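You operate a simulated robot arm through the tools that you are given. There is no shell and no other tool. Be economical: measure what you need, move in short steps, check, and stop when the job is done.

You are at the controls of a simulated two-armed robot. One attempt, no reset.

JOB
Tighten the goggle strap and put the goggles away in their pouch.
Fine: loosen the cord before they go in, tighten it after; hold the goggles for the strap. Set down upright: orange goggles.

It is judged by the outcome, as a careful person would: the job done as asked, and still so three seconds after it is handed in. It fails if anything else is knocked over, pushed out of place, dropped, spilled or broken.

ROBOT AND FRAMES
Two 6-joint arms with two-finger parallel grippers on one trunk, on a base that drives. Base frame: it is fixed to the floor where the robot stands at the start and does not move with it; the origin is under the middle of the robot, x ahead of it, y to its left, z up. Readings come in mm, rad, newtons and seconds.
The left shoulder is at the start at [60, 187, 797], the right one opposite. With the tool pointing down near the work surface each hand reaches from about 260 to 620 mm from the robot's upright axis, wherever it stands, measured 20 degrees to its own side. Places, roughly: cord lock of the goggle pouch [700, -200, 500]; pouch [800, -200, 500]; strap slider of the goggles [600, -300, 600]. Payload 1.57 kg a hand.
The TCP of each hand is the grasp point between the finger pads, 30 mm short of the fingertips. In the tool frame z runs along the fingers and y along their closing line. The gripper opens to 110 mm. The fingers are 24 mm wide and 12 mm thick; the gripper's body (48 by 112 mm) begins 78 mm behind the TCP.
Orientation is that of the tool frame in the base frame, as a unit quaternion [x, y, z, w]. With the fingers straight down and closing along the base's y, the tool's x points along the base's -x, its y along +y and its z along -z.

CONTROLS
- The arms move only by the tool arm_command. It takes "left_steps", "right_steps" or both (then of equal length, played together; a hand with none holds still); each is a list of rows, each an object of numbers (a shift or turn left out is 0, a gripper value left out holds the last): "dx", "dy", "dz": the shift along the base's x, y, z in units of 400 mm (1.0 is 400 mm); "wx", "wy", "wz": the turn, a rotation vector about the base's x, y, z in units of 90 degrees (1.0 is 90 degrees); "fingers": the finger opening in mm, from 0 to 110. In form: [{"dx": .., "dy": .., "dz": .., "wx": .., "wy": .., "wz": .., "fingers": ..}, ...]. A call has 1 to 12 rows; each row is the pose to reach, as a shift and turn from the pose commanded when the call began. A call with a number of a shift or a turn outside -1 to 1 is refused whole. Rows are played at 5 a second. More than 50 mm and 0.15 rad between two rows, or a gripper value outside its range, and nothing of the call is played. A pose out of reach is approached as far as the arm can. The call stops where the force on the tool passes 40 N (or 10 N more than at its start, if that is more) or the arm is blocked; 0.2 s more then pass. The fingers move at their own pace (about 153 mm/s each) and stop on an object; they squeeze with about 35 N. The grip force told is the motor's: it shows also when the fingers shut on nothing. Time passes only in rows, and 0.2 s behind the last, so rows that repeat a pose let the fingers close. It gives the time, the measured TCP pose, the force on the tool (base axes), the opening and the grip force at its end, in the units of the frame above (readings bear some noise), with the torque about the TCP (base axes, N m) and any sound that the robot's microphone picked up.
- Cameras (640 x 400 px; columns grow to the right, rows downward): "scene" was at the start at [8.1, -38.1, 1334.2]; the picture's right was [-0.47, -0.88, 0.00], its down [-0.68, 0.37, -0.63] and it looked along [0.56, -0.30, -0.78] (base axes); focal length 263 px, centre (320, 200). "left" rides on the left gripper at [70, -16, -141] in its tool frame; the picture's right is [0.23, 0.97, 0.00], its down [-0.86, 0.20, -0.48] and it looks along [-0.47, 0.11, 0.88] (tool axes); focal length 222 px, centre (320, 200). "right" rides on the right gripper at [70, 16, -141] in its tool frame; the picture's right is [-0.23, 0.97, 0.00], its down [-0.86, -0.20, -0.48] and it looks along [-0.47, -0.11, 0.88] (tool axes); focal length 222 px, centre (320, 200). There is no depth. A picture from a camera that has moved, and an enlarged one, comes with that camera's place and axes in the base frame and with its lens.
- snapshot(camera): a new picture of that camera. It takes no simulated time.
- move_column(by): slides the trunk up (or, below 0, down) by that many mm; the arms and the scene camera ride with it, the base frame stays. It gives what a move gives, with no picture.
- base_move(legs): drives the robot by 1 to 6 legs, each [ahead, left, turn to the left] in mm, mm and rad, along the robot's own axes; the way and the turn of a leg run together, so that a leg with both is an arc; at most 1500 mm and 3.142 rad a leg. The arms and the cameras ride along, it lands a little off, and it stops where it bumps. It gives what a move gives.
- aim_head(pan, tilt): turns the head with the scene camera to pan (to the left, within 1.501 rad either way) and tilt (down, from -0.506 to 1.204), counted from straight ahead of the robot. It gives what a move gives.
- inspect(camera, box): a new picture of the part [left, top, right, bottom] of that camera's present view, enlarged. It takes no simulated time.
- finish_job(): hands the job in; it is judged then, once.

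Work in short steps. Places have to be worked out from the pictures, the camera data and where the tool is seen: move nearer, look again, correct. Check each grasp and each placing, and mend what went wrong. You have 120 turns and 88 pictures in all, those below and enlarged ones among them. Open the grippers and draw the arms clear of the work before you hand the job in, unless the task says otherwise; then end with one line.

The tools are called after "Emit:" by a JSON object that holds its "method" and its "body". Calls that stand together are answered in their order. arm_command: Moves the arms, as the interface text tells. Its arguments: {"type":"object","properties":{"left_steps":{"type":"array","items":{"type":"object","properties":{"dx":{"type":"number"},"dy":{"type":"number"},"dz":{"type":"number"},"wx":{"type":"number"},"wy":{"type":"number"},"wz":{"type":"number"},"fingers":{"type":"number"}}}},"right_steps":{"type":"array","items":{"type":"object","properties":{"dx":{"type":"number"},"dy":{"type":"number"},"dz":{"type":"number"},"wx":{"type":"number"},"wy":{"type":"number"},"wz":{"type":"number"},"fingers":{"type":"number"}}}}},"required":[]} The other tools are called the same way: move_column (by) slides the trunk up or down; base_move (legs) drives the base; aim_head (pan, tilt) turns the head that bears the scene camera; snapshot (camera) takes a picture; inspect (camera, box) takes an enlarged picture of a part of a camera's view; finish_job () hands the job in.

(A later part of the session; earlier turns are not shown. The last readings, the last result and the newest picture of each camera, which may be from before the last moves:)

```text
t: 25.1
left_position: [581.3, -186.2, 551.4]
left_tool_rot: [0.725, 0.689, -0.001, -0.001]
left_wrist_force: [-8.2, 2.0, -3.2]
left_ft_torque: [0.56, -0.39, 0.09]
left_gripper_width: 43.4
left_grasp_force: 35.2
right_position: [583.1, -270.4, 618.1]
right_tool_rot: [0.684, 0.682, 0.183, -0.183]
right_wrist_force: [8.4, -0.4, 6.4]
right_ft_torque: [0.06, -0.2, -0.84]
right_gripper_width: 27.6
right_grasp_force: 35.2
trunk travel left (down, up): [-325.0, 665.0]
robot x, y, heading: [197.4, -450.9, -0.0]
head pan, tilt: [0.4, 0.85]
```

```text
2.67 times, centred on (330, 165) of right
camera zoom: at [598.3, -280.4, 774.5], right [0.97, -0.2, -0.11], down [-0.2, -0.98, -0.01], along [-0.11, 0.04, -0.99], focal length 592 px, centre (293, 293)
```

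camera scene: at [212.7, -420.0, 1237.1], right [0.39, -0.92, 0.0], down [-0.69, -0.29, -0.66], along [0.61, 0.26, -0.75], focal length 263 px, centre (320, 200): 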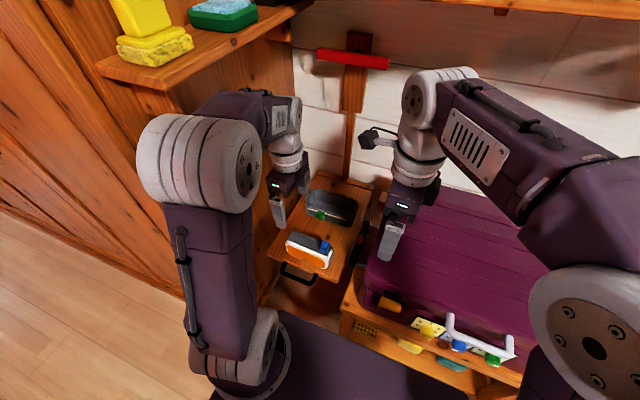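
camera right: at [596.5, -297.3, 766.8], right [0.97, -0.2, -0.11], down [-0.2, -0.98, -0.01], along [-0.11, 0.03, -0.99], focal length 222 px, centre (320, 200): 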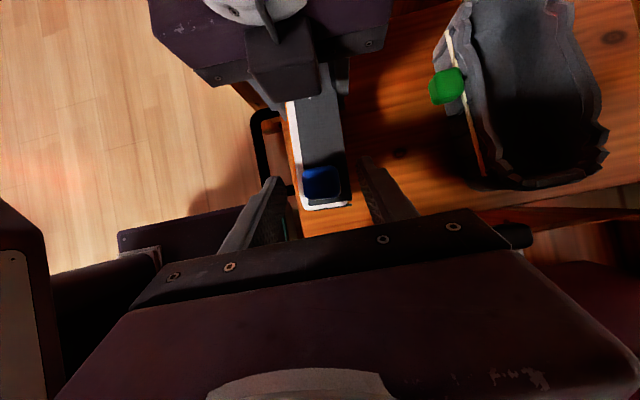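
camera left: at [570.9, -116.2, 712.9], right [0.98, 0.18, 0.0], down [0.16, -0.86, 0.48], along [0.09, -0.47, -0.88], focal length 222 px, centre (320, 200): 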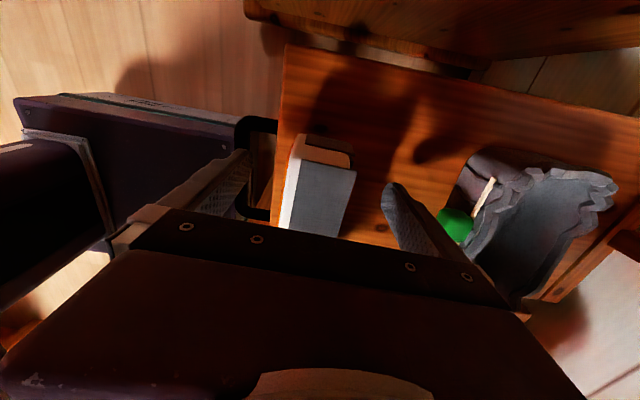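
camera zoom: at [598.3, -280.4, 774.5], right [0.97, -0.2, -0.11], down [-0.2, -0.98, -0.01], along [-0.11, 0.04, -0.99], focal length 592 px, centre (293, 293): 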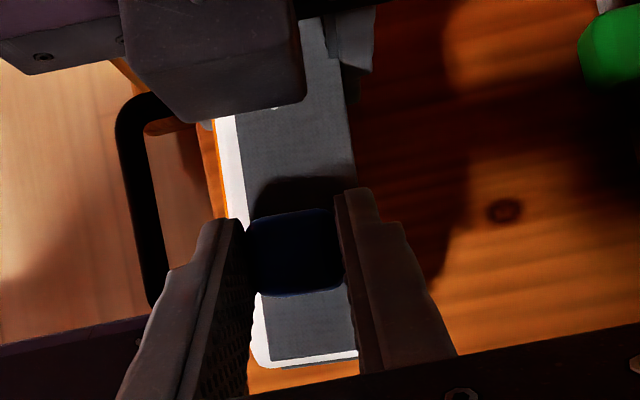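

The slider slides freely to +y by 17 mm and the goggles hold. I continue until an end stop or click.

Emit:
{"method": "arm_command", "body": {"right_steps": [{"dx": 0.003, "dy": 0.015}, {"dx": 0.004, "dy": 0.03}, {"dx": 0.005, "dy": 0.045}, {"dx": 0.006, "dy": 0.06}, {"dx": 0.006, "dy": 0.06}]}}

Emit:
{"method": "inspect", "body": {"camera": "right", "box": [240, 40, 420, 240]}}

```text
t: 26.3
left_position: [582.5, -187.2, 551.5]
left_tool_rot: [0.724, 0.69, 0.0, 0.0]
left_wrist_force: [-4.2, 0.9, -3.1]
left_ft_torque: [0.26, -0.1, 0.41]
left_gripper_width: 43.7
left_grasp_force: 35.1
right_position: [583.8, -247.6, 616.8]
right_tool_rot: [0.685, 0.682, 0.181, -0.183]
right_wrist_force: [4.1, -1.0, 4.4]
right_ft_torque: [-0.02, -0.15, -0.74]
right_gripper_width: 27.3
right_grasp_force: 35.2
trunk travel left (down, up): [-325.0, 665.0]
robot x, y, heading: [201.9, -448.5, -0.002]
head pan, tilt: [0.4, 0.85]
```

```text
2.00 times, centred on (330, 140) of right
camera zoom: at [600.5, -257.8, 774.5], right [0.97, -0.2, -0.12], down [-0.2, -0.98, -0.01], along [-0.11, 0.03, -0.99], focal length 444 px, centre (300, 320)
```

zoom: 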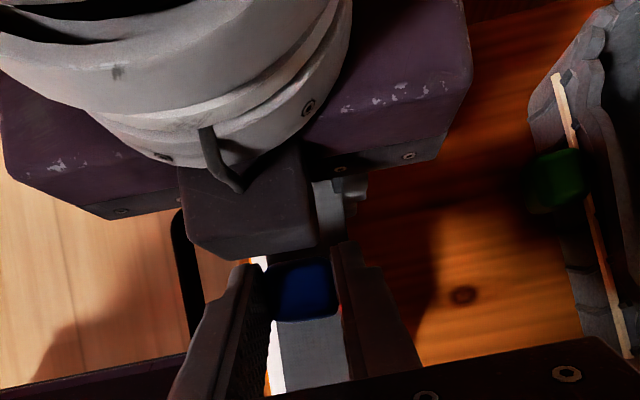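

Moved 40 mm freely with no stop yet; I continue in small steps, watching force.

Emit:
{"method": "arm_command", "body": {"right_steps": [{"dx": 0.001, "dy": 0.0125}, {"dx": 0.002, "dy": 0.025}, {"dx": 0.002, "dy": 0.0375}, {"dx": 0.002, "dy": 0.0375}]}}

Emit:
{"method": "inspect", "body": {"camera": "scene", "box": [270, 190, 370, 270]}}

```text
t: 27.1
left_position: [582.8, -185.4, 551.3]
left_tool_rot: [0.723, 0.69, 0.002, 0.001]
left_wrist_force: [2.4, 8.0, -0.9]
left_ft_torque: [-0.71, 0.87, 0.66]
left_gripper_width: 43.7
left_grasp_force: 35.2
right_position: [586.1, -234.5, 616.1]
right_tool_rot: [0.684, 0.682, 0.181, -0.182]
right_wrist_force: [-4.1, -7.1, 4.6]
right_ft_torque: [0.0, -0.36, -0.6]
right_gripper_width: 27.4
right_grasp_force: 35.0
trunk travel left (down, up): [-325.0, 665.0]
robot x, y, heading: [199.0, -445.7, -0.003]
head pan, tilt: [0.4, 0.85]
stopped in row 4 (right hand): the force on the tool passed its limit (the readings are from after the stop); the commanded pose is now the measured one
```

```text
5.00 times, centred on (320, 230) of scene
camera zoom: at [212.6, -420.0, 1237.2], right [0.39, -0.92, 0.0], down [-0.69, -0.29, -0.66], along [0.61, 0.26, -0.75], focal length 1315 px, centre (320, 50)
```

zoom: 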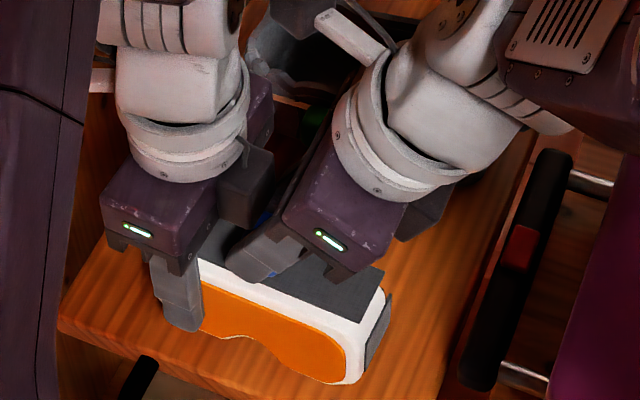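

Stopped by force after 53 mm, and the torque points to a stop at the slider itself rather than the hands touching. I release and back the right hand off to look.

Emit:
{"method": "arm_command", "body": {"right_steps": [{"fingers": 50}, {"fingers": 50}, {"dy": -0.05, "dz": 0.0866, "fingers": 60}, {"dy": -0.1, "dz": 0.173}, {"dy": -0.2, "dz": 0.21}, {"dy": -0.28, "dz": 0.25}]}}

Emit:
{"method": "inspect", "body": {"camera": "right", "box": [240, 20, 420, 220]}}

Emit:
{"method": "inspect", "body": {"camera": "scene", "box": [270, 190, 370, 270]}}

```text
t: 28.6
left_position: [584.0, -185.9, 550.7]
left_tool_rot: [0.724, 0.69, 0.001, 0.0]
left_wrist_force: [-0.3, -2.8, 5.0]
left_ft_torque: [-0.47, 0.18, 0.04]
left_gripper_width: 43.6
left_grasp_force: 35.0
right_position: [584.3, -346.5, 716.1]
right_tool_rot: [0.683, 0.683, 0.182, -0.183]
right_wrist_force: [-0.1, -0.7, -0.7]
right_ft_torque: [-0.02, -0.02, 0.04]
right_gripper_width: 60.2
right_grasp_force: 0.0
trunk travel left (down, up): [-325.0, 665.0]
robot x, y, heading: [201.1, -449.0, -0.001]
head pan, tilt: [0.4, 0.85]
```

```text
2.00 times, centred on (330, 120) of right
camera zoom: at [600.1, -354.9, 875.3], right [0.97, -0.2, -0.11], down [-0.2, -0.98, -0.01], along [-0.11, 0.03, -0.99], focal length 444 px, centre (300, 360)
```

zoom: 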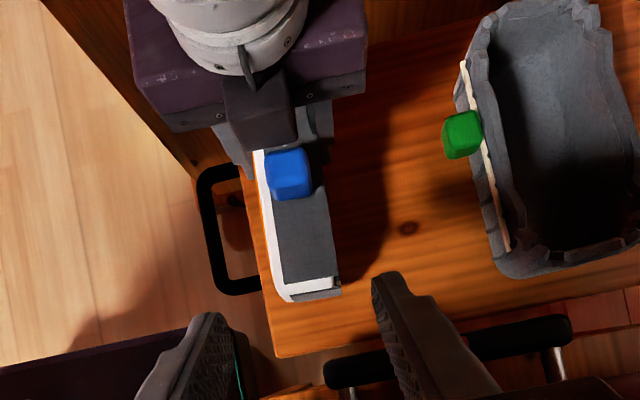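

```text
5.00 times, centred on (320, 230) of scene
camera zoom: at [212.8, -420.3, 1237.1], right [0.39, -0.92, 0.0], down [-0.69, -0.29, -0.66], along [0.61, 0.26, -0.75], focal length 1315 px, centre (320, 50)
```

zoom: 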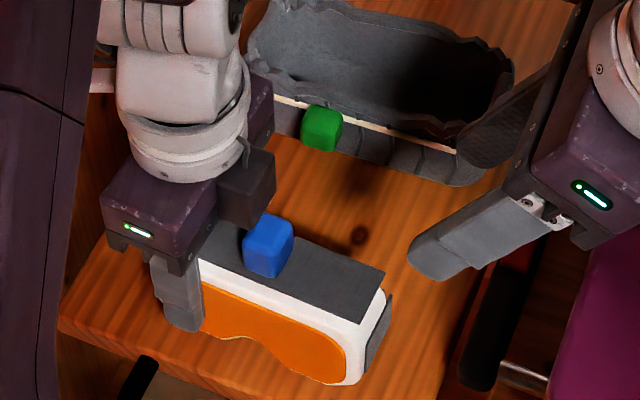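

Slider is now mid-strap. To be sure the stop was the strap's end and not the hands touching, I regrip with more tilt and push once more.

Emit:
{"method": "arm_command", "body": {"right_steps": [{"wx": 0.083, "dy": 0.05, "dz": -0.02}, {"wx": 0.167, "dy": 0.12, "dz": -0.06, "fingers": 60}, {"wx": 0.167, "dy": 0.19, "dz": -0.14}, {"wx": 0.167, "dy": 0.265, "dz": -0.235}, {"wx": 0.167, "dy": 0.265, "dz": -0.25}, {"wx": 0.167, "dy": 0.265, "dz": -0.25}]}}

Emit:
{"method": "inspect", "body": {"camera": "scene", "box": [270, 190, 370, 270]}}

Emit:
{"method": "inspect", "body": {"camera": "right", "box": [240, 60, 420, 220]}}

```text
t: 29.9
left_position: [583.6, -184.7, 551.9]
left_tool_rot: [0.724, 0.69, 0.002, 0.0]
left_wrist_force: [-1.2, -0.1, 1.9]
left_ft_torque: [-0.14, 0.12, -0.06]
left_gripper_width: 43.6
left_grasp_force: 34.8
right_position: [586.6, -239.2, 616.6]
right_tool_rot: [0.654, 0.654, 0.269, -0.27]
right_wrist_force: [0.4, -0.2, 0.0]
right_ft_torque: [0.01, -0.01, 0.01]
right_gripper_width: 60.1
right_grasp_force: 0.1
trunk travel left (down, up): [-325.0, 665.0]
robot x, y, heading: [203.8, -448.5, 0.001]
head pan, tilt: [0.4, 0.85]
```

```text
5.00 times, centred on (320, 230) of scene
camera zoom: at [212.8, -420.0, 1237.1], right [0.39, -0.92, 0.0], down [-0.69, -0.29, -0.66], along [0.61, 0.26, -0.75], focal length 1315 px, centre (320, 50)
```

zoom: 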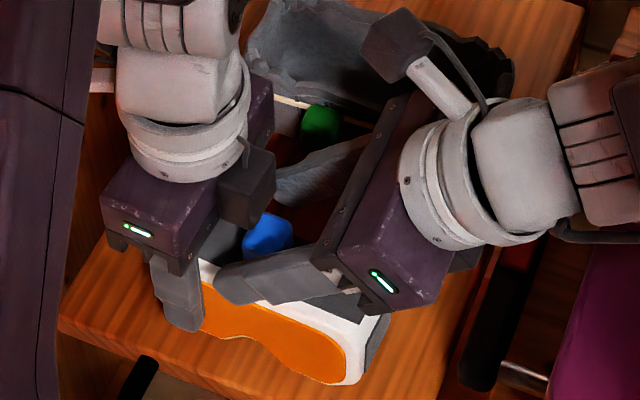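

```text
2.50 times, centred on (330, 140) of right
camera zoom: at [601.4, -288.4, 765.8], right [0.97, -0.16, -0.16], down [-0.2, -0.94, -0.26], along [-0.11, 0.29, -0.95], focal length 555 px, centre (295, 350)
```

zoom: 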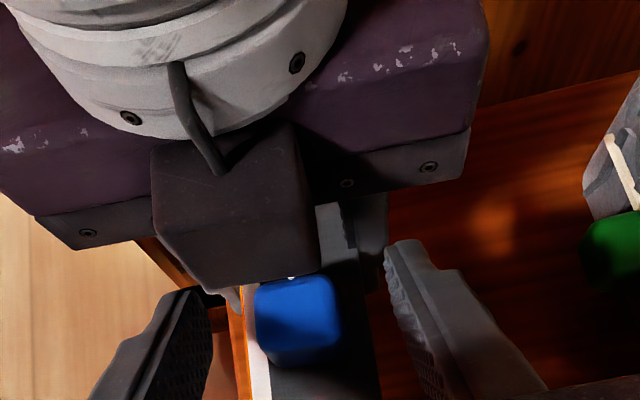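

Well placed with clear space; I close on the slider and push on toward +y in small steps.

Emit:
{"method": "arm_command", "body": {"right_steps": [{"dx": -0.006, "fingers": 40}, {"dx": -0.006, "fingers": 20}, {"dx": -0.006, "fingers": 20}, {"dx": -0.006, "fingers": 20}, {"dx": -0.006, "dy": 0.01}, {"dx": -0.006, "dy": 0.02}, {"dx": -0.005, "dy": 0.03}, {"dx": -0.005, "dy": 0.04}, {"dx": -0.005, "dy": 0.05}]}}

Emit:
{"method": "inspect", "body": {"camera": "right", "box": [240, 60, 420, 220]}}

```text
t: 31.6
left_position: [584.2, -183.2, 551.9]
left_tool_rot: [0.723, 0.691, 0.004, 0.001]
left_wrist_force: [0.5, 16.6, 3.3]
left_ft_torque: [0.46, 0.22, 0.81]
left_gripper_width: 43.7
left_grasp_force: 35.7
right_position: [586.3, -230.3, 616.5]
right_tool_rot: [0.656, 0.653, 0.27, -0.267]
right_wrist_force: [0.1, -13.0, 6.1]
right_ft_torque: [-0.44, -0.12, -0.9]
right_gripper_width: 27.0
right_grasp_force: 35.0
trunk travel left (down, up): [-325.0, 665.0]
robot x, y, heading: [202.6, -447.7, -0.0]
head pan, tilt: [0.4, 0.85]
stopped in row 8 (right hand): the force on the tool passed its limit (the readings are from after the stop); the commanded pose is now the measured one
```

```text
2.50 times, centred on (330, 140) of right
camera zoom: at [601.7, -279.6, 766.6], right [0.97, -0.17, -0.16], down [-0.21, -0.94, -0.26], along [-0.1, 0.29, -0.95], focal length 555 px, centre (295, 350)
```

zoom: 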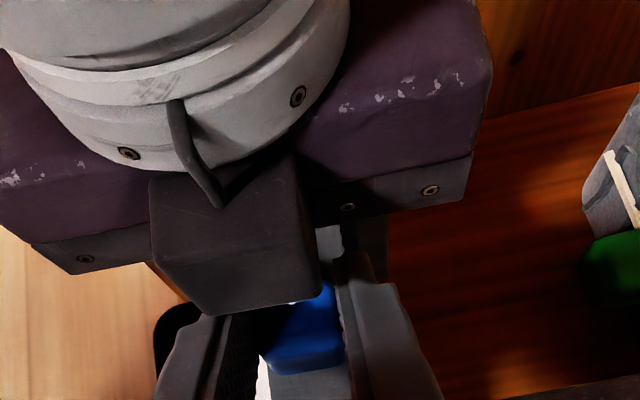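

It stopped hard again within a few mm with clear space between hands, so the strap is tight. I release the slider, back the right hand away and park it.

Emit:
{"method": "arm_command", "body": {"right_steps": [{"fingers": 50}, {"fingers": 60}, {"dy": -0.07, "dz": 0.07, "fingers": 60}, {"dy": -0.15, "dz": 0.15}, {"dy": -0.22, "dz": 0.24}, {"dy": -0.3, "dz": 0.33}, {"dy": -0.38, "dz": 0.42}, {"dy": -0.46, "dz": 0.5}, {"dy": -0.54, "dz": 0.55}, {"dy": -0.6, "dz": 0.6, "dx": -0.05}]}}

Emit:
{"method": "inspect", "body": {"camera": "scene", "box": [260, 170, 380, 270]}}

```text
t: 33.8
left_position: [583.6, -184.3, 551.7]
left_tool_rot: [0.723, 0.69, 0.001, 0.0]
left_wrist_force: [-0.1, -0.2, 14.3]
left_ft_torque: [0.5, 0.05, -0.04]
left_gripper_width: 43.5
left_grasp_force: 34.7
right_position: [565.3, -471.9, 855.8]
right_tool_rot: [0.655, 0.653, 0.27, -0.268]
right_wrist_force: [0.3, -0.7, 0.1]
right_ft_torque: [0.02, 0.0, -0.02]
right_gripper_width: 60.0
right_grasp_force: 0.0
trunk travel left (down, up): [-325.0, 665.0]
robot x, y, heading: [199.8, -447.4, 0.003]
head pan, tilt: [0.4, 0.85]
```

```text
4.00 times, centred on (320, 220) of scene
camera zoom: at [211.8, -420.8, 1237.2], right [0.39, -0.92, 0.0], down [-0.69, -0.29, -0.66], along [0.61, 0.26, -0.75], focal length 1052 px, centre (320, 120)
```

zoom: 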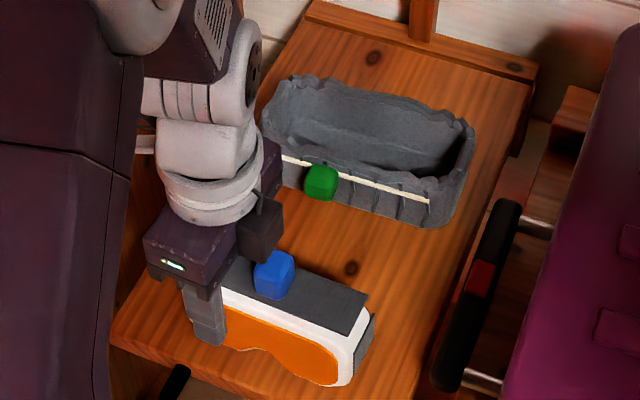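

Slider has stayed put. I open the left hand, raise it straight up.

Emit:
{"method": "arm_command", "body": {"left_steps": [{"fingers": 70}, {"fingers": 80}, {"fingers": 80, "dz": 0.02}, {"dz": 0.1}, {"dz": 0.2}, {"dz": 0.3}, {"dz": 0.375}]}}

Emit:
{"method": "arm_command", "body": {"left_steps": [{"wz": 0.085}, {"wz": 0.17}, {"wz": 0.255}, {"wz": 0.34}, {"wz": 0.425}, {"wz": 0.51}, {"wz": 0.595, "dx": 0.02}, {"wz": 0.68, "dx": 0.05}, {"wz": 0.765, "dx": 0.08}, {"wz": 0.85, "dx": 0.11, "dy": -0.02}, {"wz": 0.935, "dx": 0.14, "dy": -0.03}, {"wz": 1.03, "dx": 0.16, "dy": -0.04}]}}

Emit:
{"method": "snapshot", "body": {"camera": "left"}}

Emit:
{"method": "snapshot", "body": {"camera": "scene"}}

```text
t: 35.4
left_position: [584.0, -184.8, 701.7]
left_tool_rot: [0.724, 0.69, 0.002, 0.0]
left_wrist_force: [-0.7, -0.4, -0.1]
left_ft_torque: [0.02, 0.04, -0.02]
left_gripper_width: 80.4
left_grasp_force: 0.0
right_position: [565.5, -470.8, 855.2]
right_tool_rot: [0.655, 0.653, 0.27, -0.268]
right_wrist_force: [0.3, -0.2, 0.0]
right_ft_torque: [0.0, 0.01, -0.04]
right_gripper_width: 60.1
right_grasp_force: 0.0
trunk travel left (down, up): [-325.0, 665.0]
robot x, y, heading: [198.7, -448.5, -0.002]
head pan, tilt: [0.4, 0.85]
```

```text
refused: 1.03 is not a number from -1 to 1
```

```text
41 pictures are left
camera left: at [570.7, -114.7, 842.4], right [0.98, 0.18, 0.0], down [0.16, -0.86, 0.48], along [0.09, -0.47, -0.88], focal length 222 px, centre (320, 200)
```

left: 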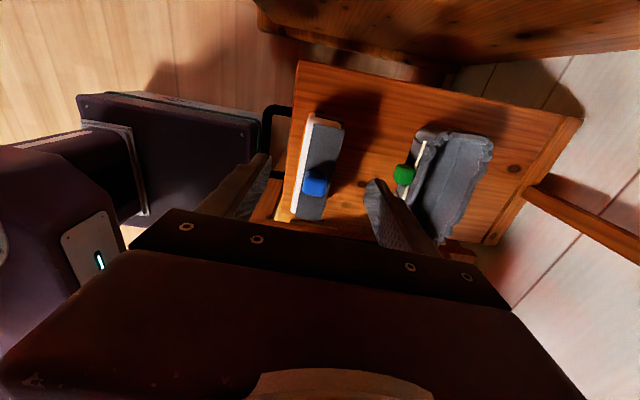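

```text
40 pictures are left
camera scene: at [212.7, -420.1, 1237.1], right [0.39, -0.92, 0.0], down [-0.69, -0.29, -0.66], along [0.61, 0.26, -0.75], focal length 263 px, centre (320, 200)
```

scene: 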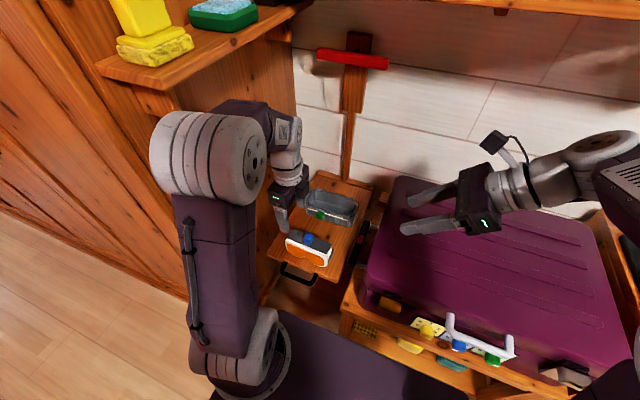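

I turn the left hand back (fingers closing along y) and bring it above the cord lock.

Emit:
{"method": "arm_command", "body": {"left_steps": [{"wz": 0.085}, {"wz": 0.17}, {"wz": 0.255}, {"wz": 0.34}, {"wz": 0.425}, {"wz": 0.51, "dx": 0.03}, {"wz": 0.595, "dx": 0.08}, {"wz": 0.68, "dx": 0.13}, {"wz": 0.765, "dx": 0.18}, {"wz": 0.85, "dx": 0.23, "dy": -0.02}, {"wz": 0.935, "dx": 0.27, "dy": -0.04}, {"wz": 1.0, "dx": 0.28, "dy": -0.06}]}}

Emit:
{"method": "snapshot", "body": {"camera": "left"}}

Emit:
{"method": "inspect", "body": {"camera": "scene", "box": [240, 90, 380, 270]}}

```text
t: 38.0
left_position: [695.0, -208.0, 702.2]
left_tool_rot: [0.024, 1.0, 0.001, -0.001]
left_wrist_force: [0.4, 0.0, 0.3]
left_ft_torque: [-0.01, 0.05, 0.01]
left_gripper_width: 79.8
left_grasp_force: 0.1
right_position: [565.4, -470.2, 856.4]
right_tool_rot: [0.656, 0.653, 0.27, -0.268]
right_wrist_force: [0.1, 0.0, -0.2]
right_ft_torque: [-0.02, 0.0, 0.03]
right_gripper_width: 59.9
right_grasp_force: 0.0
trunk travel left (down, up): [-325.0, 665.0]
robot x, y, heading: [197.4, -446.4, -0.003]
head pan, tilt: [0.4, 0.85]
```

```text
39 pictures are left
camera left: at [625.4, -222.1, 842.8], right [-0.18, 0.98, 0.0], down [0.86, 0.16, 0.48], along [0.47, 0.09, -0.88], focal length 222 px, centre (320, 200)
```

left: 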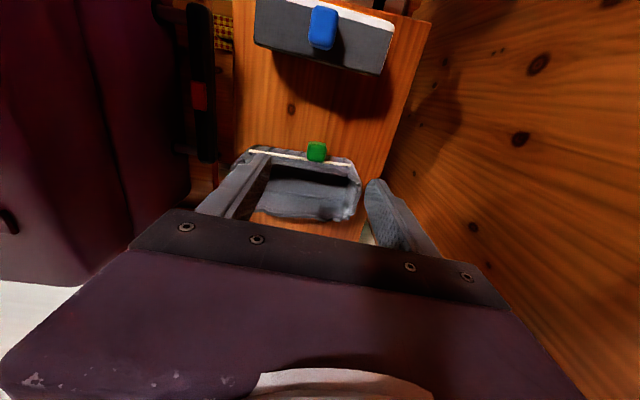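

```text
2.22 times, centred on (310, 180) of scene
camera zoom: at [212.9, -420.1, 1237.1], right [0.39, -0.92, 0.0], down [-0.69, -0.29, -0.66], along [0.61, 0.26, -0.75], focal length 585 px, centre (342, 244)
```

zoom: 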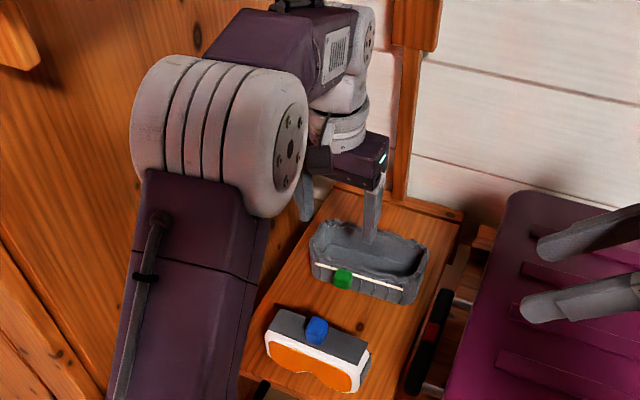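

Lock is at about (706,−210,555). I descend in front of the pouch, with fingers either side of the lock.

Emit:
{"method": "arm_command", "body": {"left_steps": [{"dz": -0.1, "dx": 0.01, "dy": -0.005}, {"dz": -0.2, "dx": 0.015, "dy": -0.005}, {"dz": -0.26, "dx": 0.015, "dy": -0.005}, {"dz": -0.31, "dx": 0.015, "dy": -0.005}, {"dz": -0.31, "dx": 0.015, "dy": -0.005}]}}

Emit:
{"method": "inspect", "body": {"camera": "left", "box": [200, 60, 440, 260]}}

Emit:
{"method": "inspect", "body": {"camera": "scene", "box": [280, 170, 380, 250]}}

```text
t: 39.2
left_position: [700.3, -210.7, 576.0]
left_tool_rot: [0.024, 1.0, 0.001, -0.001]
left_wrist_force: [-0.1, 0.7, -0.6]
left_ft_torque: [0.01, 0.01, 0.0]
left_gripper_width: 80.0
left_grasp_force: 0.2
right_position: [566.3, -470.5, 855.8]
right_tool_rot: [0.656, 0.652, 0.269, -0.268]
right_wrist_force: [0.8, 0.2, -0.1]
right_ft_torque: [-0.02, 0.01, 0.01]
right_gripper_width: 60.2
right_grasp_force: 0.0
trunk travel left (down, up): [-325.0, 665.0]
robot x, y, heading: [198.7, -451.1, -0.003]
head pan, tilt: [0.4, 0.85]
```

```text
2.00 times, centred on (320, 160) of left
camera zoom: at [632.0, -224.4, 717.6], right [-0.18, 0.98, 0.0], down [0.86, 0.16, 0.48], along [0.47, 0.09, -0.88], focal length 444 px, centre (320, 280)
```

zoom: 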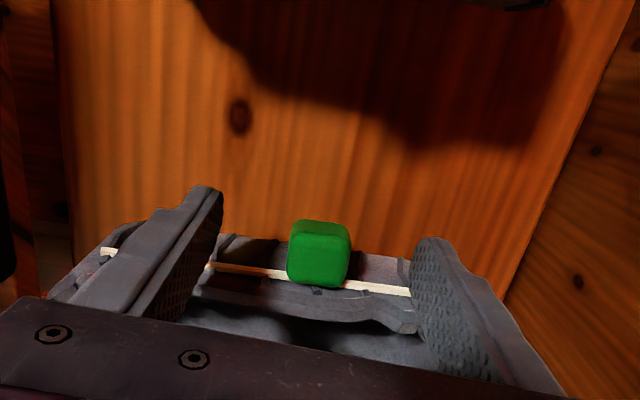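

```text
5.00 times, centred on (330, 210) of scene
camera zoom: at [212.9, -420.0, 1237.1], right [0.39, -0.92, 0.0], down [-0.69, -0.29, -0.66], along [0.61, 0.26, -0.75], focal length 1315 px, centre (270, 150)
```

zoom: 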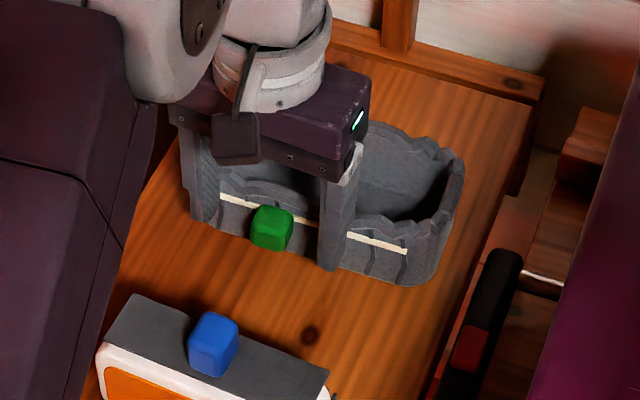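

Fingers straddle the lock in front of the pouch. I close on it and nudge it first a little toward −y (the long side), watching forces.

Emit:
{"method": "arm_command", "body": {"left_steps": [{"dx": 0.005, "fingers": 50}, {"dx": 0.005, "fingers": 20}, {"dx": 0.005, "fingers": 20}, {"dx": 0.005, "fingers": 20}]}}

Emit:
{"method": "arm_command", "body": {"left_steps": [{"dy": -0.005}, {"dy": -0.01}, {"dy": -0.015}, {"dy": -0.02}]}}

Emit:
{"method": "inspect", "body": {"camera": "left", "box": [200, 60, 440, 260]}}

```text
t: 40.2
left_position: [702.9, -211.7, 576.9]
left_tool_rot: [0.023, 1.0, 0.002, -0.003]
left_wrist_force: [0.8, 0.1, -0.1]
left_ft_torque: [-0.08, 0.02, 0.08]
left_gripper_width: 24.9
left_grasp_force: 35.2
right_position: [566.4, -471.6, 856.5]
right_tool_rot: [0.655, 0.652, 0.27, -0.268]
right_wrist_force: [0.0, -0.5, -0.5]
right_ft_torque: [-0.02, -0.03, -0.03]
right_gripper_width: 59.9
right_grasp_force: 0.0
trunk travel left (down, up): [-325.0, 665.0]
robot x, y, heading: [201.4, -448.4, -0.008]
head pan, tilt: [0.4, 0.85]
```

```text
t: 41.2
left_position: [704.5, -218.8, 577.1]
left_tool_rot: [0.024, 1.0, 0.001, -0.002]
left_wrist_force: [0.8, -0.2, -0.1]
left_ft_torque: [-0.02, 0.12, -0.02]
left_gripper_width: 24.6
left_grasp_force: 35.4
right_position: [565.5, -470.8, 854.3]
right_tool_rot: [0.655, 0.653, 0.27, -0.268]
right_wrist_force: [-0.5, -0.1, 0.0]
right_ft_torque: [-0.01, -0.02, 0.02]
right_gripper_width: 60.1
right_grasp_force: 0.0
trunk travel left (down, up): [-325.0, 665.0]
robot x, y, heading: [197.5, -451.4, -0.004]
head pan, tilt: [0.4, 0.85]
```

```text
2.00 times, centred on (320, 160) of left
camera zoom: at [634.4, -232.5, 717.9], right [-0.18, 0.98, 0.0], down [0.87, 0.16, 0.48], along [0.47, 0.09, -0.88], focal length 444 px, centre (320, 280)
```

zoom: 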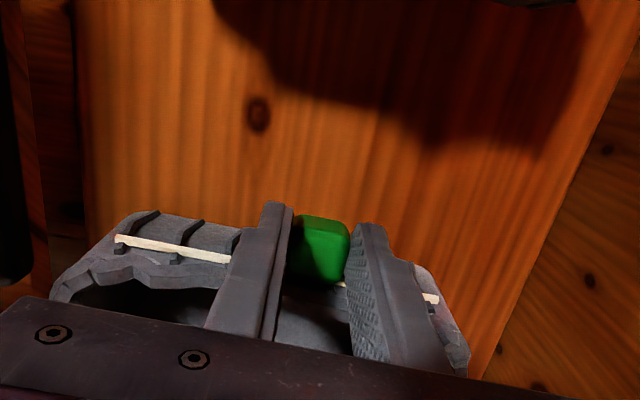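

No resistance that way. I test the other direction, 5 mm past the starting place, to learn which end it began at.

Emit:
{"method": "arm_command", "body": {"left_steps": [{"dy": 0.01}, {"dy": 0.02}, {"dy": 0.025}, {"dy": 0.03}, {"dy": 0.035}]}}

```text
t: 42.4
left_position: [703.6, -205.1, 576.6]
left_tool_rot: [0.023, 1.0, 0.001, -0.003]
left_wrist_force: [0.5, 0.0, -0.9]
left_ft_torque: [0.0, 0.14, -0.01]
left_gripper_width: 24.8
left_grasp_force: 34.9
right_position: [566.1, -470.8, 855.8]
right_tool_rot: [0.655, 0.652, 0.27, -0.268]
right_wrist_force: [-0.8, -0.4, -0.2]
right_ft_torque: [-0.02, 0.02, -0.02]
right_gripper_width: 59.8
right_grasp_force: 0.1
trunk travel left (down, up): [-325.0, 665.0]
robot x, y, heading: [201.1, -446.9, -0.006]
head pan, tilt: [0.4, 0.85]
```

Free both ways, so it began mid-range. I move on toward +y to find that end.

Emit:
{"method": "arm_command", "body": {"left_steps": [{"dy": 0.0125}, {"dy": 0.025}, {"dy": 0.0375}, {"dy": 0.05}, {"dy": 0.0625}, {"dy": 0.075}, {"dy": 0.0875}]}}

Emit:
{"method": "inspect", "body": {"camera": "left", "box": [200, 60, 440, 260]}}

Emit:
{"method": "inspect", "body": {"camera": "scene", "box": [280, 170, 380, 250]}}

```text
t: 44.0
left_position: [704.0, -167.5, 577.3]
left_tool_rot: [0.025, 1.0, 0.001, -0.001]
left_wrist_force: [0.2, 0.6, -0.3]
left_ft_torque: [0.05, 0.15, 0.0]
left_gripper_width: 24.5
left_grasp_force: 35.2
right_position: [566.8, -469.1, 855.5]
right_tool_rot: [0.655, 0.653, 0.27, -0.268]
right_wrist_force: [0.3, -0.2, 0.0]
right_ft_torque: [0.02, -0.04, 0.0]
right_gripper_width: 59.7
right_grasp_force: 0.0
trunk travel left (down, up): [-325.0, 665.0]
robot x, y, heading: [202.6, -447.3, -0.004]
head pan, tilt: [0.4, 0.85]
```

```text
2.00 times, centred on (320, 160) of left
camera zoom: at [634.2, -182.2, 718.2], right [-0.18, 0.98, 0.0], down [0.86, 0.16, 0.48], along [0.47, 0.09, -0.88], focal length 444 px, centre (320, 280)
```

zoom: 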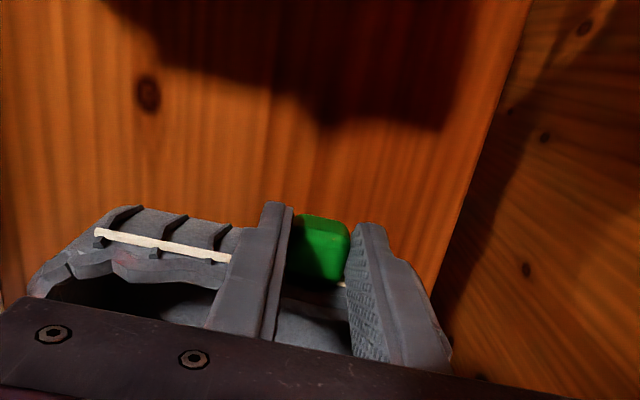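

```text
5.00 times, centred on (330, 210) of scene
camera zoom: at [213.3, -419.8, 1237.1], right [0.39, -0.92, 0.0], down [-0.69, -0.29, -0.66], along [0.61, 0.26, -0.75], focal length 1315 px, centre (270, 150)
```

zoom: 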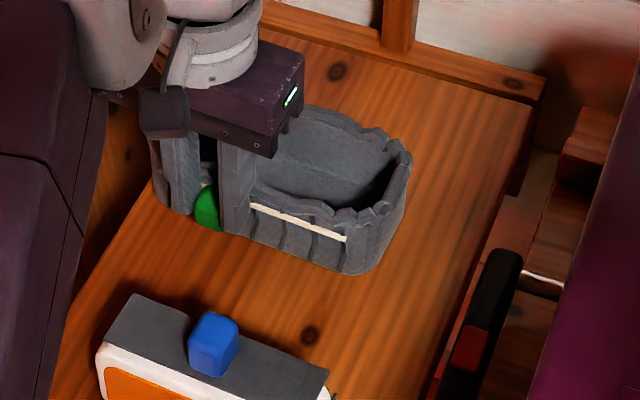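

The pouch itself was dragged along (about 44 mm), so I drag it straight back to its original place; then the right hand must hold the pouch.

Emit:
{"method": "arm_command", "body": {"left_steps": [{"dy": -0.02}, {"dy": -0.04}, {"dy": -0.06}, {"dy": -0.08}, {"dy": -0.1}, {"dy": -0.11}, {"dy": -0.11}]}}

Emit:
{"method": "inspect", "body": {"camera": "scene", "box": [280, 170, 380, 250]}}

```text
t: 45.6
left_position: [703.7, -212.6, 577.9]
left_tool_rot: [0.024, 1.0, 0.001, 0.0]
left_wrist_force: [0.6, -0.2, -0.5]
left_ft_torque: [0.05, 0.12, 0.02]
left_gripper_width: 24.5
left_grasp_force: 34.9
right_position: [567.2, -470.8, 856.4]
right_tool_rot: [0.655, 0.653, 0.269, -0.268]
right_wrist_force: [0.7, -0.1, -1.6]
right_ft_torque: [0.01, -0.03, 0.03]
right_gripper_width: 60.2
right_grasp_force: 0.1
trunk travel left (down, up): [-325.0, 665.0]
robot x, y, heading: [199.8, -447.2, -0.001]
head pan, tilt: [0.4, 0.85]
```

```text
5.00 times, centred on (330, 210) of scene
camera zoom: at [213.3, -419.9, 1237.1], right [0.39, -0.92, 0.0], down [-0.69, -0.29, -0.66], along [0.61, 0.26, -0.75], focal length 1315 px, centre (270, 150)
```

zoom: 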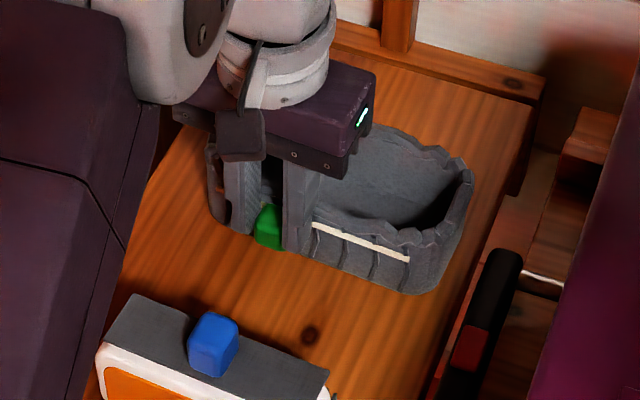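

Pouch is back within a few mm. The right hand can reach the front wall's right end at a 30° tilt; I bring it to hover there (opened) to hold the pouch.

Emit:
{"method": "arm_command", "body": {"right_steps": [{"dx": 0.08, "dy": 0.07, "wx": -0.08}, {"dx": 0.16, "dy": 0.14, "wx": -0.167}, {"dx": 0.24, "dy": 0.21, "wx": -0.167}, {"dx": 0.32, "dy": 0.28, "wx": -0.167}, {"dx": 0.4, "dy": 0.34, "wx": -0.167}, {"dx": 0.4, "dy": 0.38, "dz": -0.1, "wx": -0.167}, {"dx": 0.4, "dy": 0.39, "dz": -0.22, "wx": -0.167}, {"dx": 0.4, "dy": 0.4, "dz": -0.34, "wx": -0.167}, {"dx": 0.4, "dy": 0.4, "dz": -0.44, "wx": -0.167}, {"dx": 0.4, "dy": 0.4, "dz": -0.44, "wx": -0.167}]}}

Emit:
{"method": "snapshot", "body": {"camera": "right"}}

Emit:
{"method": "snapshot", "body": {"camera": "scene"}}

```text
t: 47.8
left_position: [703.9, -212.4, 578.0]
left_tool_rot: [0.024, 1.0, 0.001, -0.001]
left_wrist_force: [-0.2, 1.2, -2.2]
left_ft_torque: [0.07, 0.11, 0.01]
left_gripper_width: 25.0
left_grasp_force: 34.4
right_position: [741.2, -302.6, 684.1]
right_tool_rot: [0.682, 0.683, 0.185, -0.184]
right_wrist_force: [-0.4, -0.6, -0.2]
right_ft_torque: [0.02, -0.03, 0.01]
right_gripper_width: 59.8
right_grasp_force: 0.0
right hand out of reach, approached as far as the arm can: row 5, 6, 8, 9, 10
trunk travel left (down, up): [-325.0, 665.0]
robot x, y, heading: [201.7, -450.4, 0.0]
head pan, tilt: [0.4, 0.85]
```

```text
31 pictures are left
camera right: at [757.0, -312.0, 842.0], right [0.97, -0.19, -0.11], down [-0.2, -0.98, -0.02], along [-0.11, 0.04, -0.99], focal length 222 px, centre (320, 200)
```

right: 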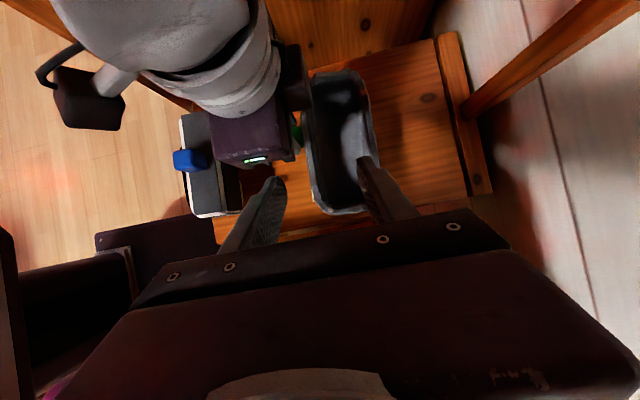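

```text
30 pictures are left
camera scene: at [212.4, -420.0, 1237.1], right [0.39, -0.92, 0.0], down [-0.69, -0.29, -0.66], along [0.61, 0.26, -0.75], focal length 263 px, centre (320, 200)
```

scene: 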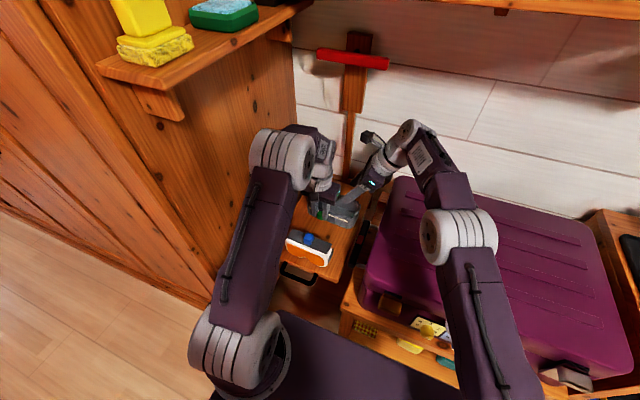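

The right arm got close above the pouch's right end. I see the front wall at x≈720, right end y≈−312. I descend partway and see what reach allows.

Emit:
{"method": "arm_command", "body": {"right_steps": [{"dz": -0.04, "dx": -0.01}, {"dz": -0.08, "dx": -0.02}, {"dz": -0.12, "dx": -0.03}, {"dz": -0.12, "dx": -0.03}]}}

```text
t: 48.8
left_position: [703.1, -212.0, 578.5]
left_tool_rot: [0.024, 1.0, 0.001, -0.002]
left_wrist_force: [0.3, 0.1, -3.4]
left_ft_torque: [0.05, 0.12, 0.02]
left_gripper_width: 24.7
left_grasp_force: 35.1
right_position: [712.4, -309.2, 632.4]
right_tool_rot: [0.685, 0.682, 0.183, -0.179]
right_wrist_force: [0.5, 0.3, -0.1]
right_ft_torque: [-0.01, -0.02, -0.03]
right_gripper_width: 60.0
right_grasp_force: 0.0
trunk travel left (down, up): [-325.0, 665.0]
robot x, y, heading: [201.9, -448.0, -0.0]
head pan, tilt: [0.4, 0.85]
```

In reach now. I lower to straddle the front wall near its right end.

Emit:
{"method": "arm_command", "body": {"right_steps": [{"dx": 0.02, "dy": 0.01, "dz": -0.04}, {"dx": 0.035, "dy": 0.017, "dz": -0.08}, {"dx": 0.037, "dy": 0.017, "dz": -0.11}, {"dx": 0.037, "dy": 0.017, "dz": -0.11}]}}

Emit:
{"method": "inspect", "body": {"camera": "right", "box": [230, 60, 430, 240]}}

Emit:
{"method": "inspect", "body": {"camera": "scene", "box": [290, 160, 380, 240]}}

```text
t: 49.8
left_position: [703.8, -212.4, 578.3]
left_tool_rot: [0.024, 1.0, 0.001, -0.002]
left_wrist_force: [-0.4, -0.6, -1.6]
left_ft_torque: [0.04, 0.17, 0.02]
left_gripper_width: 24.8
left_grasp_force: 35.2
right_position: [727.6, -303.9, 588.2]
right_tool_rot: [0.684, 0.683, 0.182, -0.18]
right_wrist_force: [0.0, 0.4, 0.9]
right_ft_torque: [0.01, -0.01, 0.01]
right_gripper_width: 59.9
right_grasp_force: 0.1
trunk travel left (down, up): [-325.0, 665.0]
robot x, y, heading: [200.6, -443.9, -0.005]
head pan, tilt: [0.4, 0.85]
```

```text
2.22 times, centred on (330, 150) of right
camera zoom: at [743.3, -312.8, 745.9], right [0.97, -0.2, -0.11], down [-0.2, -0.98, -0.01], along [-0.11, 0.03, -0.99], focal length 494 px, centre (298, 311)
```

zoom: 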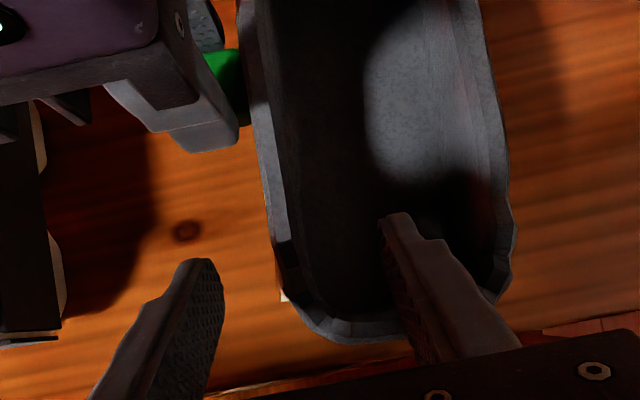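

```text
5.00 times, centred on (335, 200) of scene
camera zoom: at [213.3, -419.8, 1237.1], right [0.39, -0.92, 0.0], down [-0.69, -0.29, -0.66], along [0.61, 0.26, -0.75], focal length 1315 px, centre (245, 200)
```

zoom: 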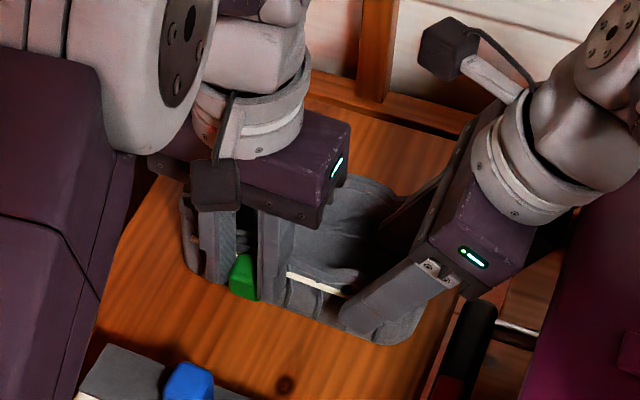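

The wall is between the fingers, about 6 mm nearer to −x. I shift, go 10 mm lower and pinch it.

Emit:
{"method": "arm_command", "body": {"right_steps": [{"dx": -0.015, "dz": -0.015}, {"dx": -0.015, "dz": -0.025}, {"dx": -0.015, "dz": -0.025, "fingers": 30}, {"dx": -0.015, "dz": -0.025, "fingers": 2}, {"dx": -0.015, "dz": -0.025, "fingers": 2}, {"dx": -0.015, "dz": -0.025, "fingers": 2}]}}

Emit:
{"method": "inspect", "body": {"camera": "right", "box": [230, 60, 430, 240]}}

```text
t: 51.2
left_position: [702.1, -213.1, 577.0]
left_tool_rot: [0.025, 1.0, 0.0, -0.002]
left_wrist_force: [-14.7, 0.5, 0.7]
left_ft_torque: [-0.02, 0.27, -0.41]
left_gripper_width: 24.6
left_grasp_force: 34.5
right_position: [722.9, -302.7, 578.6]
right_tool_rot: [0.685, 0.682, 0.184, -0.179]
right_wrist_force: [14.1, 11.5, 7.1]
right_ft_torque: [-2.6, -0.29, -0.98]
right_gripper_width: 6.7
right_grasp_force: 26.7
trunk travel left (down, up): [-325.0, 665.0]
robot x, y, heading: [202.8, -447.3, -0.002]
head pan, tilt: [0.4, 0.85]
```

```text
2.22 times, centred on (330, 150) of right
camera zoom: at [737.4, -311.4, 736.9], right [0.97, -0.2, -0.11], down [-0.2, -0.98, -0.01], along [-0.1, 0.03, -0.99], focal length 494 px, centre (298, 311)
```

zoom: 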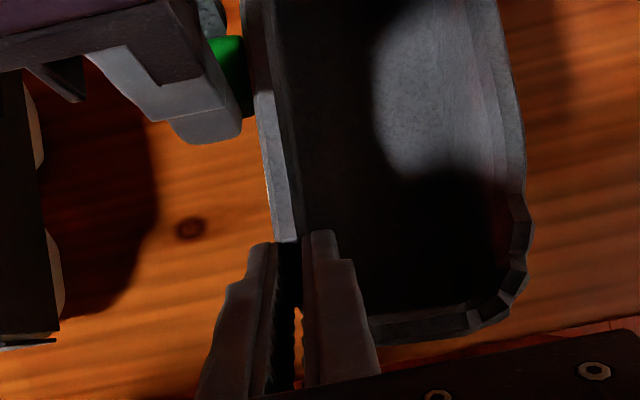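

The wall is pinched (6.7 mm), but there is a y-force and torque on the right hand that hint at a touch somewhere higher. I check in the scene view.

Emit:
{"method": "inspect", "body": {"camera": "scene", "box": [310, 110, 450, 230]}}

Emit:
{"method": "arm_command", "body": {"right_steps": [{"dy": 0.0}, {"dy": 0.0}]}}

```text
3.33 times, centred on (380, 170) of scene
camera zoom: at [212.0, -418.2, 1237.1], right [0.39, -0.92, 0.0], down [-0.69, -0.29, -0.66], along [0.61, 0.25, -0.75], focal length 877 px, centre (120, 300)
```

zoom: 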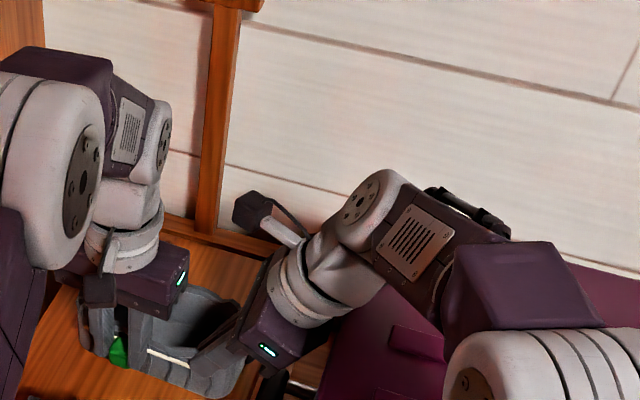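

```text
t: 51.8
left_position: [702.8, -211.8, 577.4]
left_tool_rot: [0.024, 1.0, 0.0, -0.003]
left_wrist_force: [-15.8, 0.5, -2.2]
left_ft_torque: [0.09, 0.45, -0.47]
left_gripper_width: 24.7
left_grasp_force: 35.1
right_position: [722.7, -301.3, 578.6]
right_tool_rot: [0.685, 0.683, 0.182, -0.177]
right_wrist_force: [15.5, 11.1, 10.1]
right_ft_torque: [-2.35, -0.27, -0.91]
right_gripper_width: 6.9
right_grasp_force: 26.3
trunk travel left (down, up): [-325.0, 665.0]
robot x, y, heading: [200.5, -447.4, -0.004]
head pan, tilt: [0.4, 0.85]
```

The right gripper's lower box is probably leaning on the case's side. I open, reduce tilt by 10° and re-pinch without the side load.

Emit:
{"method": "arm_command", "body": {"right_steps": [{"fingers": 30}, {"fingers": 40}, {"wx": -0.06, "dx": 0.006, "dz": 0.005}, {"wx": -0.12, "dx": 0.006, "dz": 0.005}, {"wx": -0.12, "dx": 0.006, "dz": 0.005}]}}

Emit:
{"method": "arm_command", "body": {"right_steps": [{"fingers": 20}, {"fingers": 2}, {"fingers": 2}, {"fingers": 2}]}}

```text
t: 53.0
left_position: [704.5, -212.7, 577.7]
left_tool_rot: [0.025, 1.0, 0.001, -0.002]
left_wrist_force: [-0.1, -0.1, -2.7]
left_ft_torque: [0.07, 0.17, 0.0]
left_gripper_width: 24.6
left_grasp_force: 34.6
right_position: [725.0, -303.5, 579.7]
right_tool_rot: [0.699, 0.697, 0.115, -0.114]
right_wrist_force: [0.4, 0.5, 0.6]
right_ft_torque: [-0.02, 0.0, 0.0]
right_gripper_width: 40.0
right_grasp_force: 0.1
trunk travel left (down, up): [-325.0, 665.0]
robot x, y, heading: [199.7, -447.2, -0.006]
head pan, tilt: [0.4, 0.85]
```

```text
t: 54.0
left_position: [704.6, -211.5, 578.1]
left_tool_rot: [0.025, 1.0, 0.001, -0.002]
left_wrist_force: [-3.4, 0.5, 0.3]
left_ft_torque: [-0.04, 0.01, 0.35]
left_gripper_width: 24.4
left_grasp_force: 35.3
right_position: [727.1, -303.7, 579.2]
right_tool_rot: [0.698, 0.697, 0.116, -0.113]
right_wrist_force: [3.3, -0.4, -0.1]
right_ft_torque: [-0.21, 0.04, -0.64]
right_gripper_width: 6.0
right_grasp_force: 26.0
trunk travel left (down, up): [-325.0, 665.0]
robot x, y, heading: [199.7, -449.8, -0.005]
head pan, tilt: [0.4, 0.85]
```

Clean pinch now. With the pouch held, I push the lock toward +y in small steps.

Emit:
{"method": "arm_command", "body": {"left_steps": [{"dy": 0.008}, {"dy": 0.016}, {"dy": 0.024}, {"dy": 0.03}]}}

```text
t: 55.0
left_position: [704.8, -203.3, 580.0]
left_tool_rot: [0.022, 1.0, 0.0, -0.002]
left_wrist_force: [-2.5, -38.3, 7.6]
left_ft_torque: [-1.27, -0.16, -0.31]
left_gripper_width: 25.3
left_grasp_force: 35.0
right_position: [724.7, -300.4, 580.1]
right_tool_rot: [0.698, 0.696, 0.119, -0.116]
right_wrist_force: [2.3, 38.8, -6.5]
right_ft_torque: [0.63, 0.01, -0.71]
right_gripper_width: 6.7
right_grasp_force: 25.9
trunk travel left (down, up): [-325.0, 665.0]
robot x, y, heading: [197.9, -449.4, -0.002]
head pan, tilt: [0.4, 0.85]
```

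+y is a hard stop (38 N), so the lock began at that end; I move it toward −y, which must be loosening.

Emit:
{"method": "arm_command", "body": {"left_steps": [{"dy": -0.01}, {"dy": -0.02}, {"dy": -0.03}, {"dy": -0.04}, {"dy": -0.05}, {"dy": -0.055}]}}

Emit:
{"method": "inspect", "body": {"camera": "left", "box": [200, 60, 440, 260]}}

```text
t: 56.4
left_position: [702.8, -223.0, 576.5]
left_tool_rot: [0.025, 1.0, 0.002, -0.003]
left_wrist_force: [-3.2, 0.6, 0.1]
left_ft_torque: [-0.09, -0.05, 0.24]
left_gripper_width: 24.1
left_grasp_force: 35.1
right_position: [725.4, -304.9, 578.8]
right_tool_rot: [0.698, 0.697, 0.117, -0.114]
right_wrist_force: [4.5, -0.9, -0.9]
right_ft_torque: [-0.2, -0.01, -0.69]
right_gripper_width: 6.0
right_grasp_force: 25.7
trunk travel left (down, up): [-325.0, 665.0]
robot x, y, heading: [198.4, -448.4, -0.004]
head pan, tilt: [0.4, 0.85]
```

```text
2.00 times, centred on (320, 160) of left
camera zoom: at [633.9, -236.5, 718.3], right [-0.18, 0.98, 0.0], down [0.87, 0.16, 0.48], along [0.47, 0.09, -0.88], focal length 444 px, centre (320, 280)
```

zoom: 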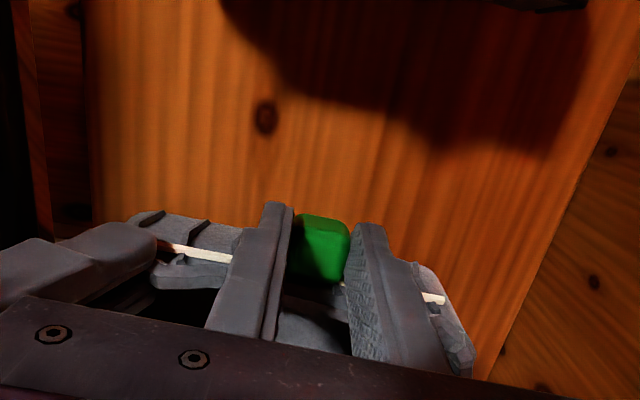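

The lock slides relative to the held pouch. I continue toward −y watching for the end stop and hand clearance.

Emit:
{"method": "arm_command", "body": {"left_steps": [{"dy": -0.0125}, {"dy": -0.025}, {"dy": -0.0375}, {"dy": -0.05}, {"dy": -0.06}]}}

Emit:
{"method": "inspect", "body": {"camera": "left", "box": [200, 60, 440, 260]}}

```text
t: 57.6
left_position: [702.6, -247.6, 577.2]
left_tool_rot: [0.024, 1.0, 0.002, -0.003]
left_wrist_force: [-20.9, 1.3, 17.9]
left_ft_torque: [-0.08, -0.13, -0.07]
left_gripper_width: 24.8
left_grasp_force: 34.9
right_position: [724.5, -303.6, 579.8]
right_tool_rot: [0.698, 0.697, 0.117, -0.115]
right_wrist_force: [19.7, -1.0, -15.1]
right_ft_torque: [-0.68, -0.37, -0.84]
right_gripper_width: 6.5
right_grasp_force: 26.1
trunk travel left (down, up): [-325.0, 665.0]
robot x, y, heading: [195.9, -448.7, -0.003]
head pan, tilt: [0.4, 0.85]
```

```text
2.00 times, centred on (320, 160) of left
camera zoom: at [633.8, -261.0, 718.0], right [-0.18, 0.98, 0.0], down [0.87, 0.16, 0.47], along [0.47, 0.09, -0.88], focal length 444 px, centre (320, 280)
```

zoom: 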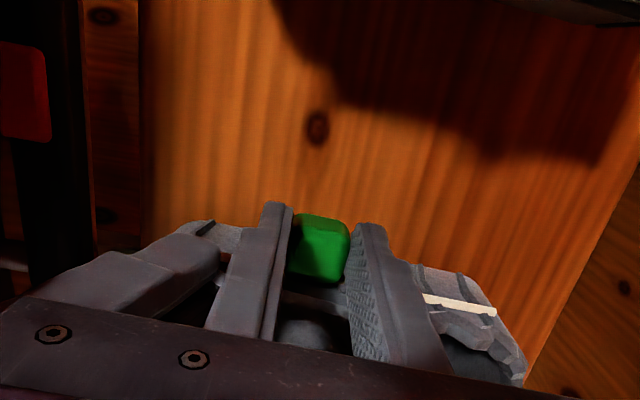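

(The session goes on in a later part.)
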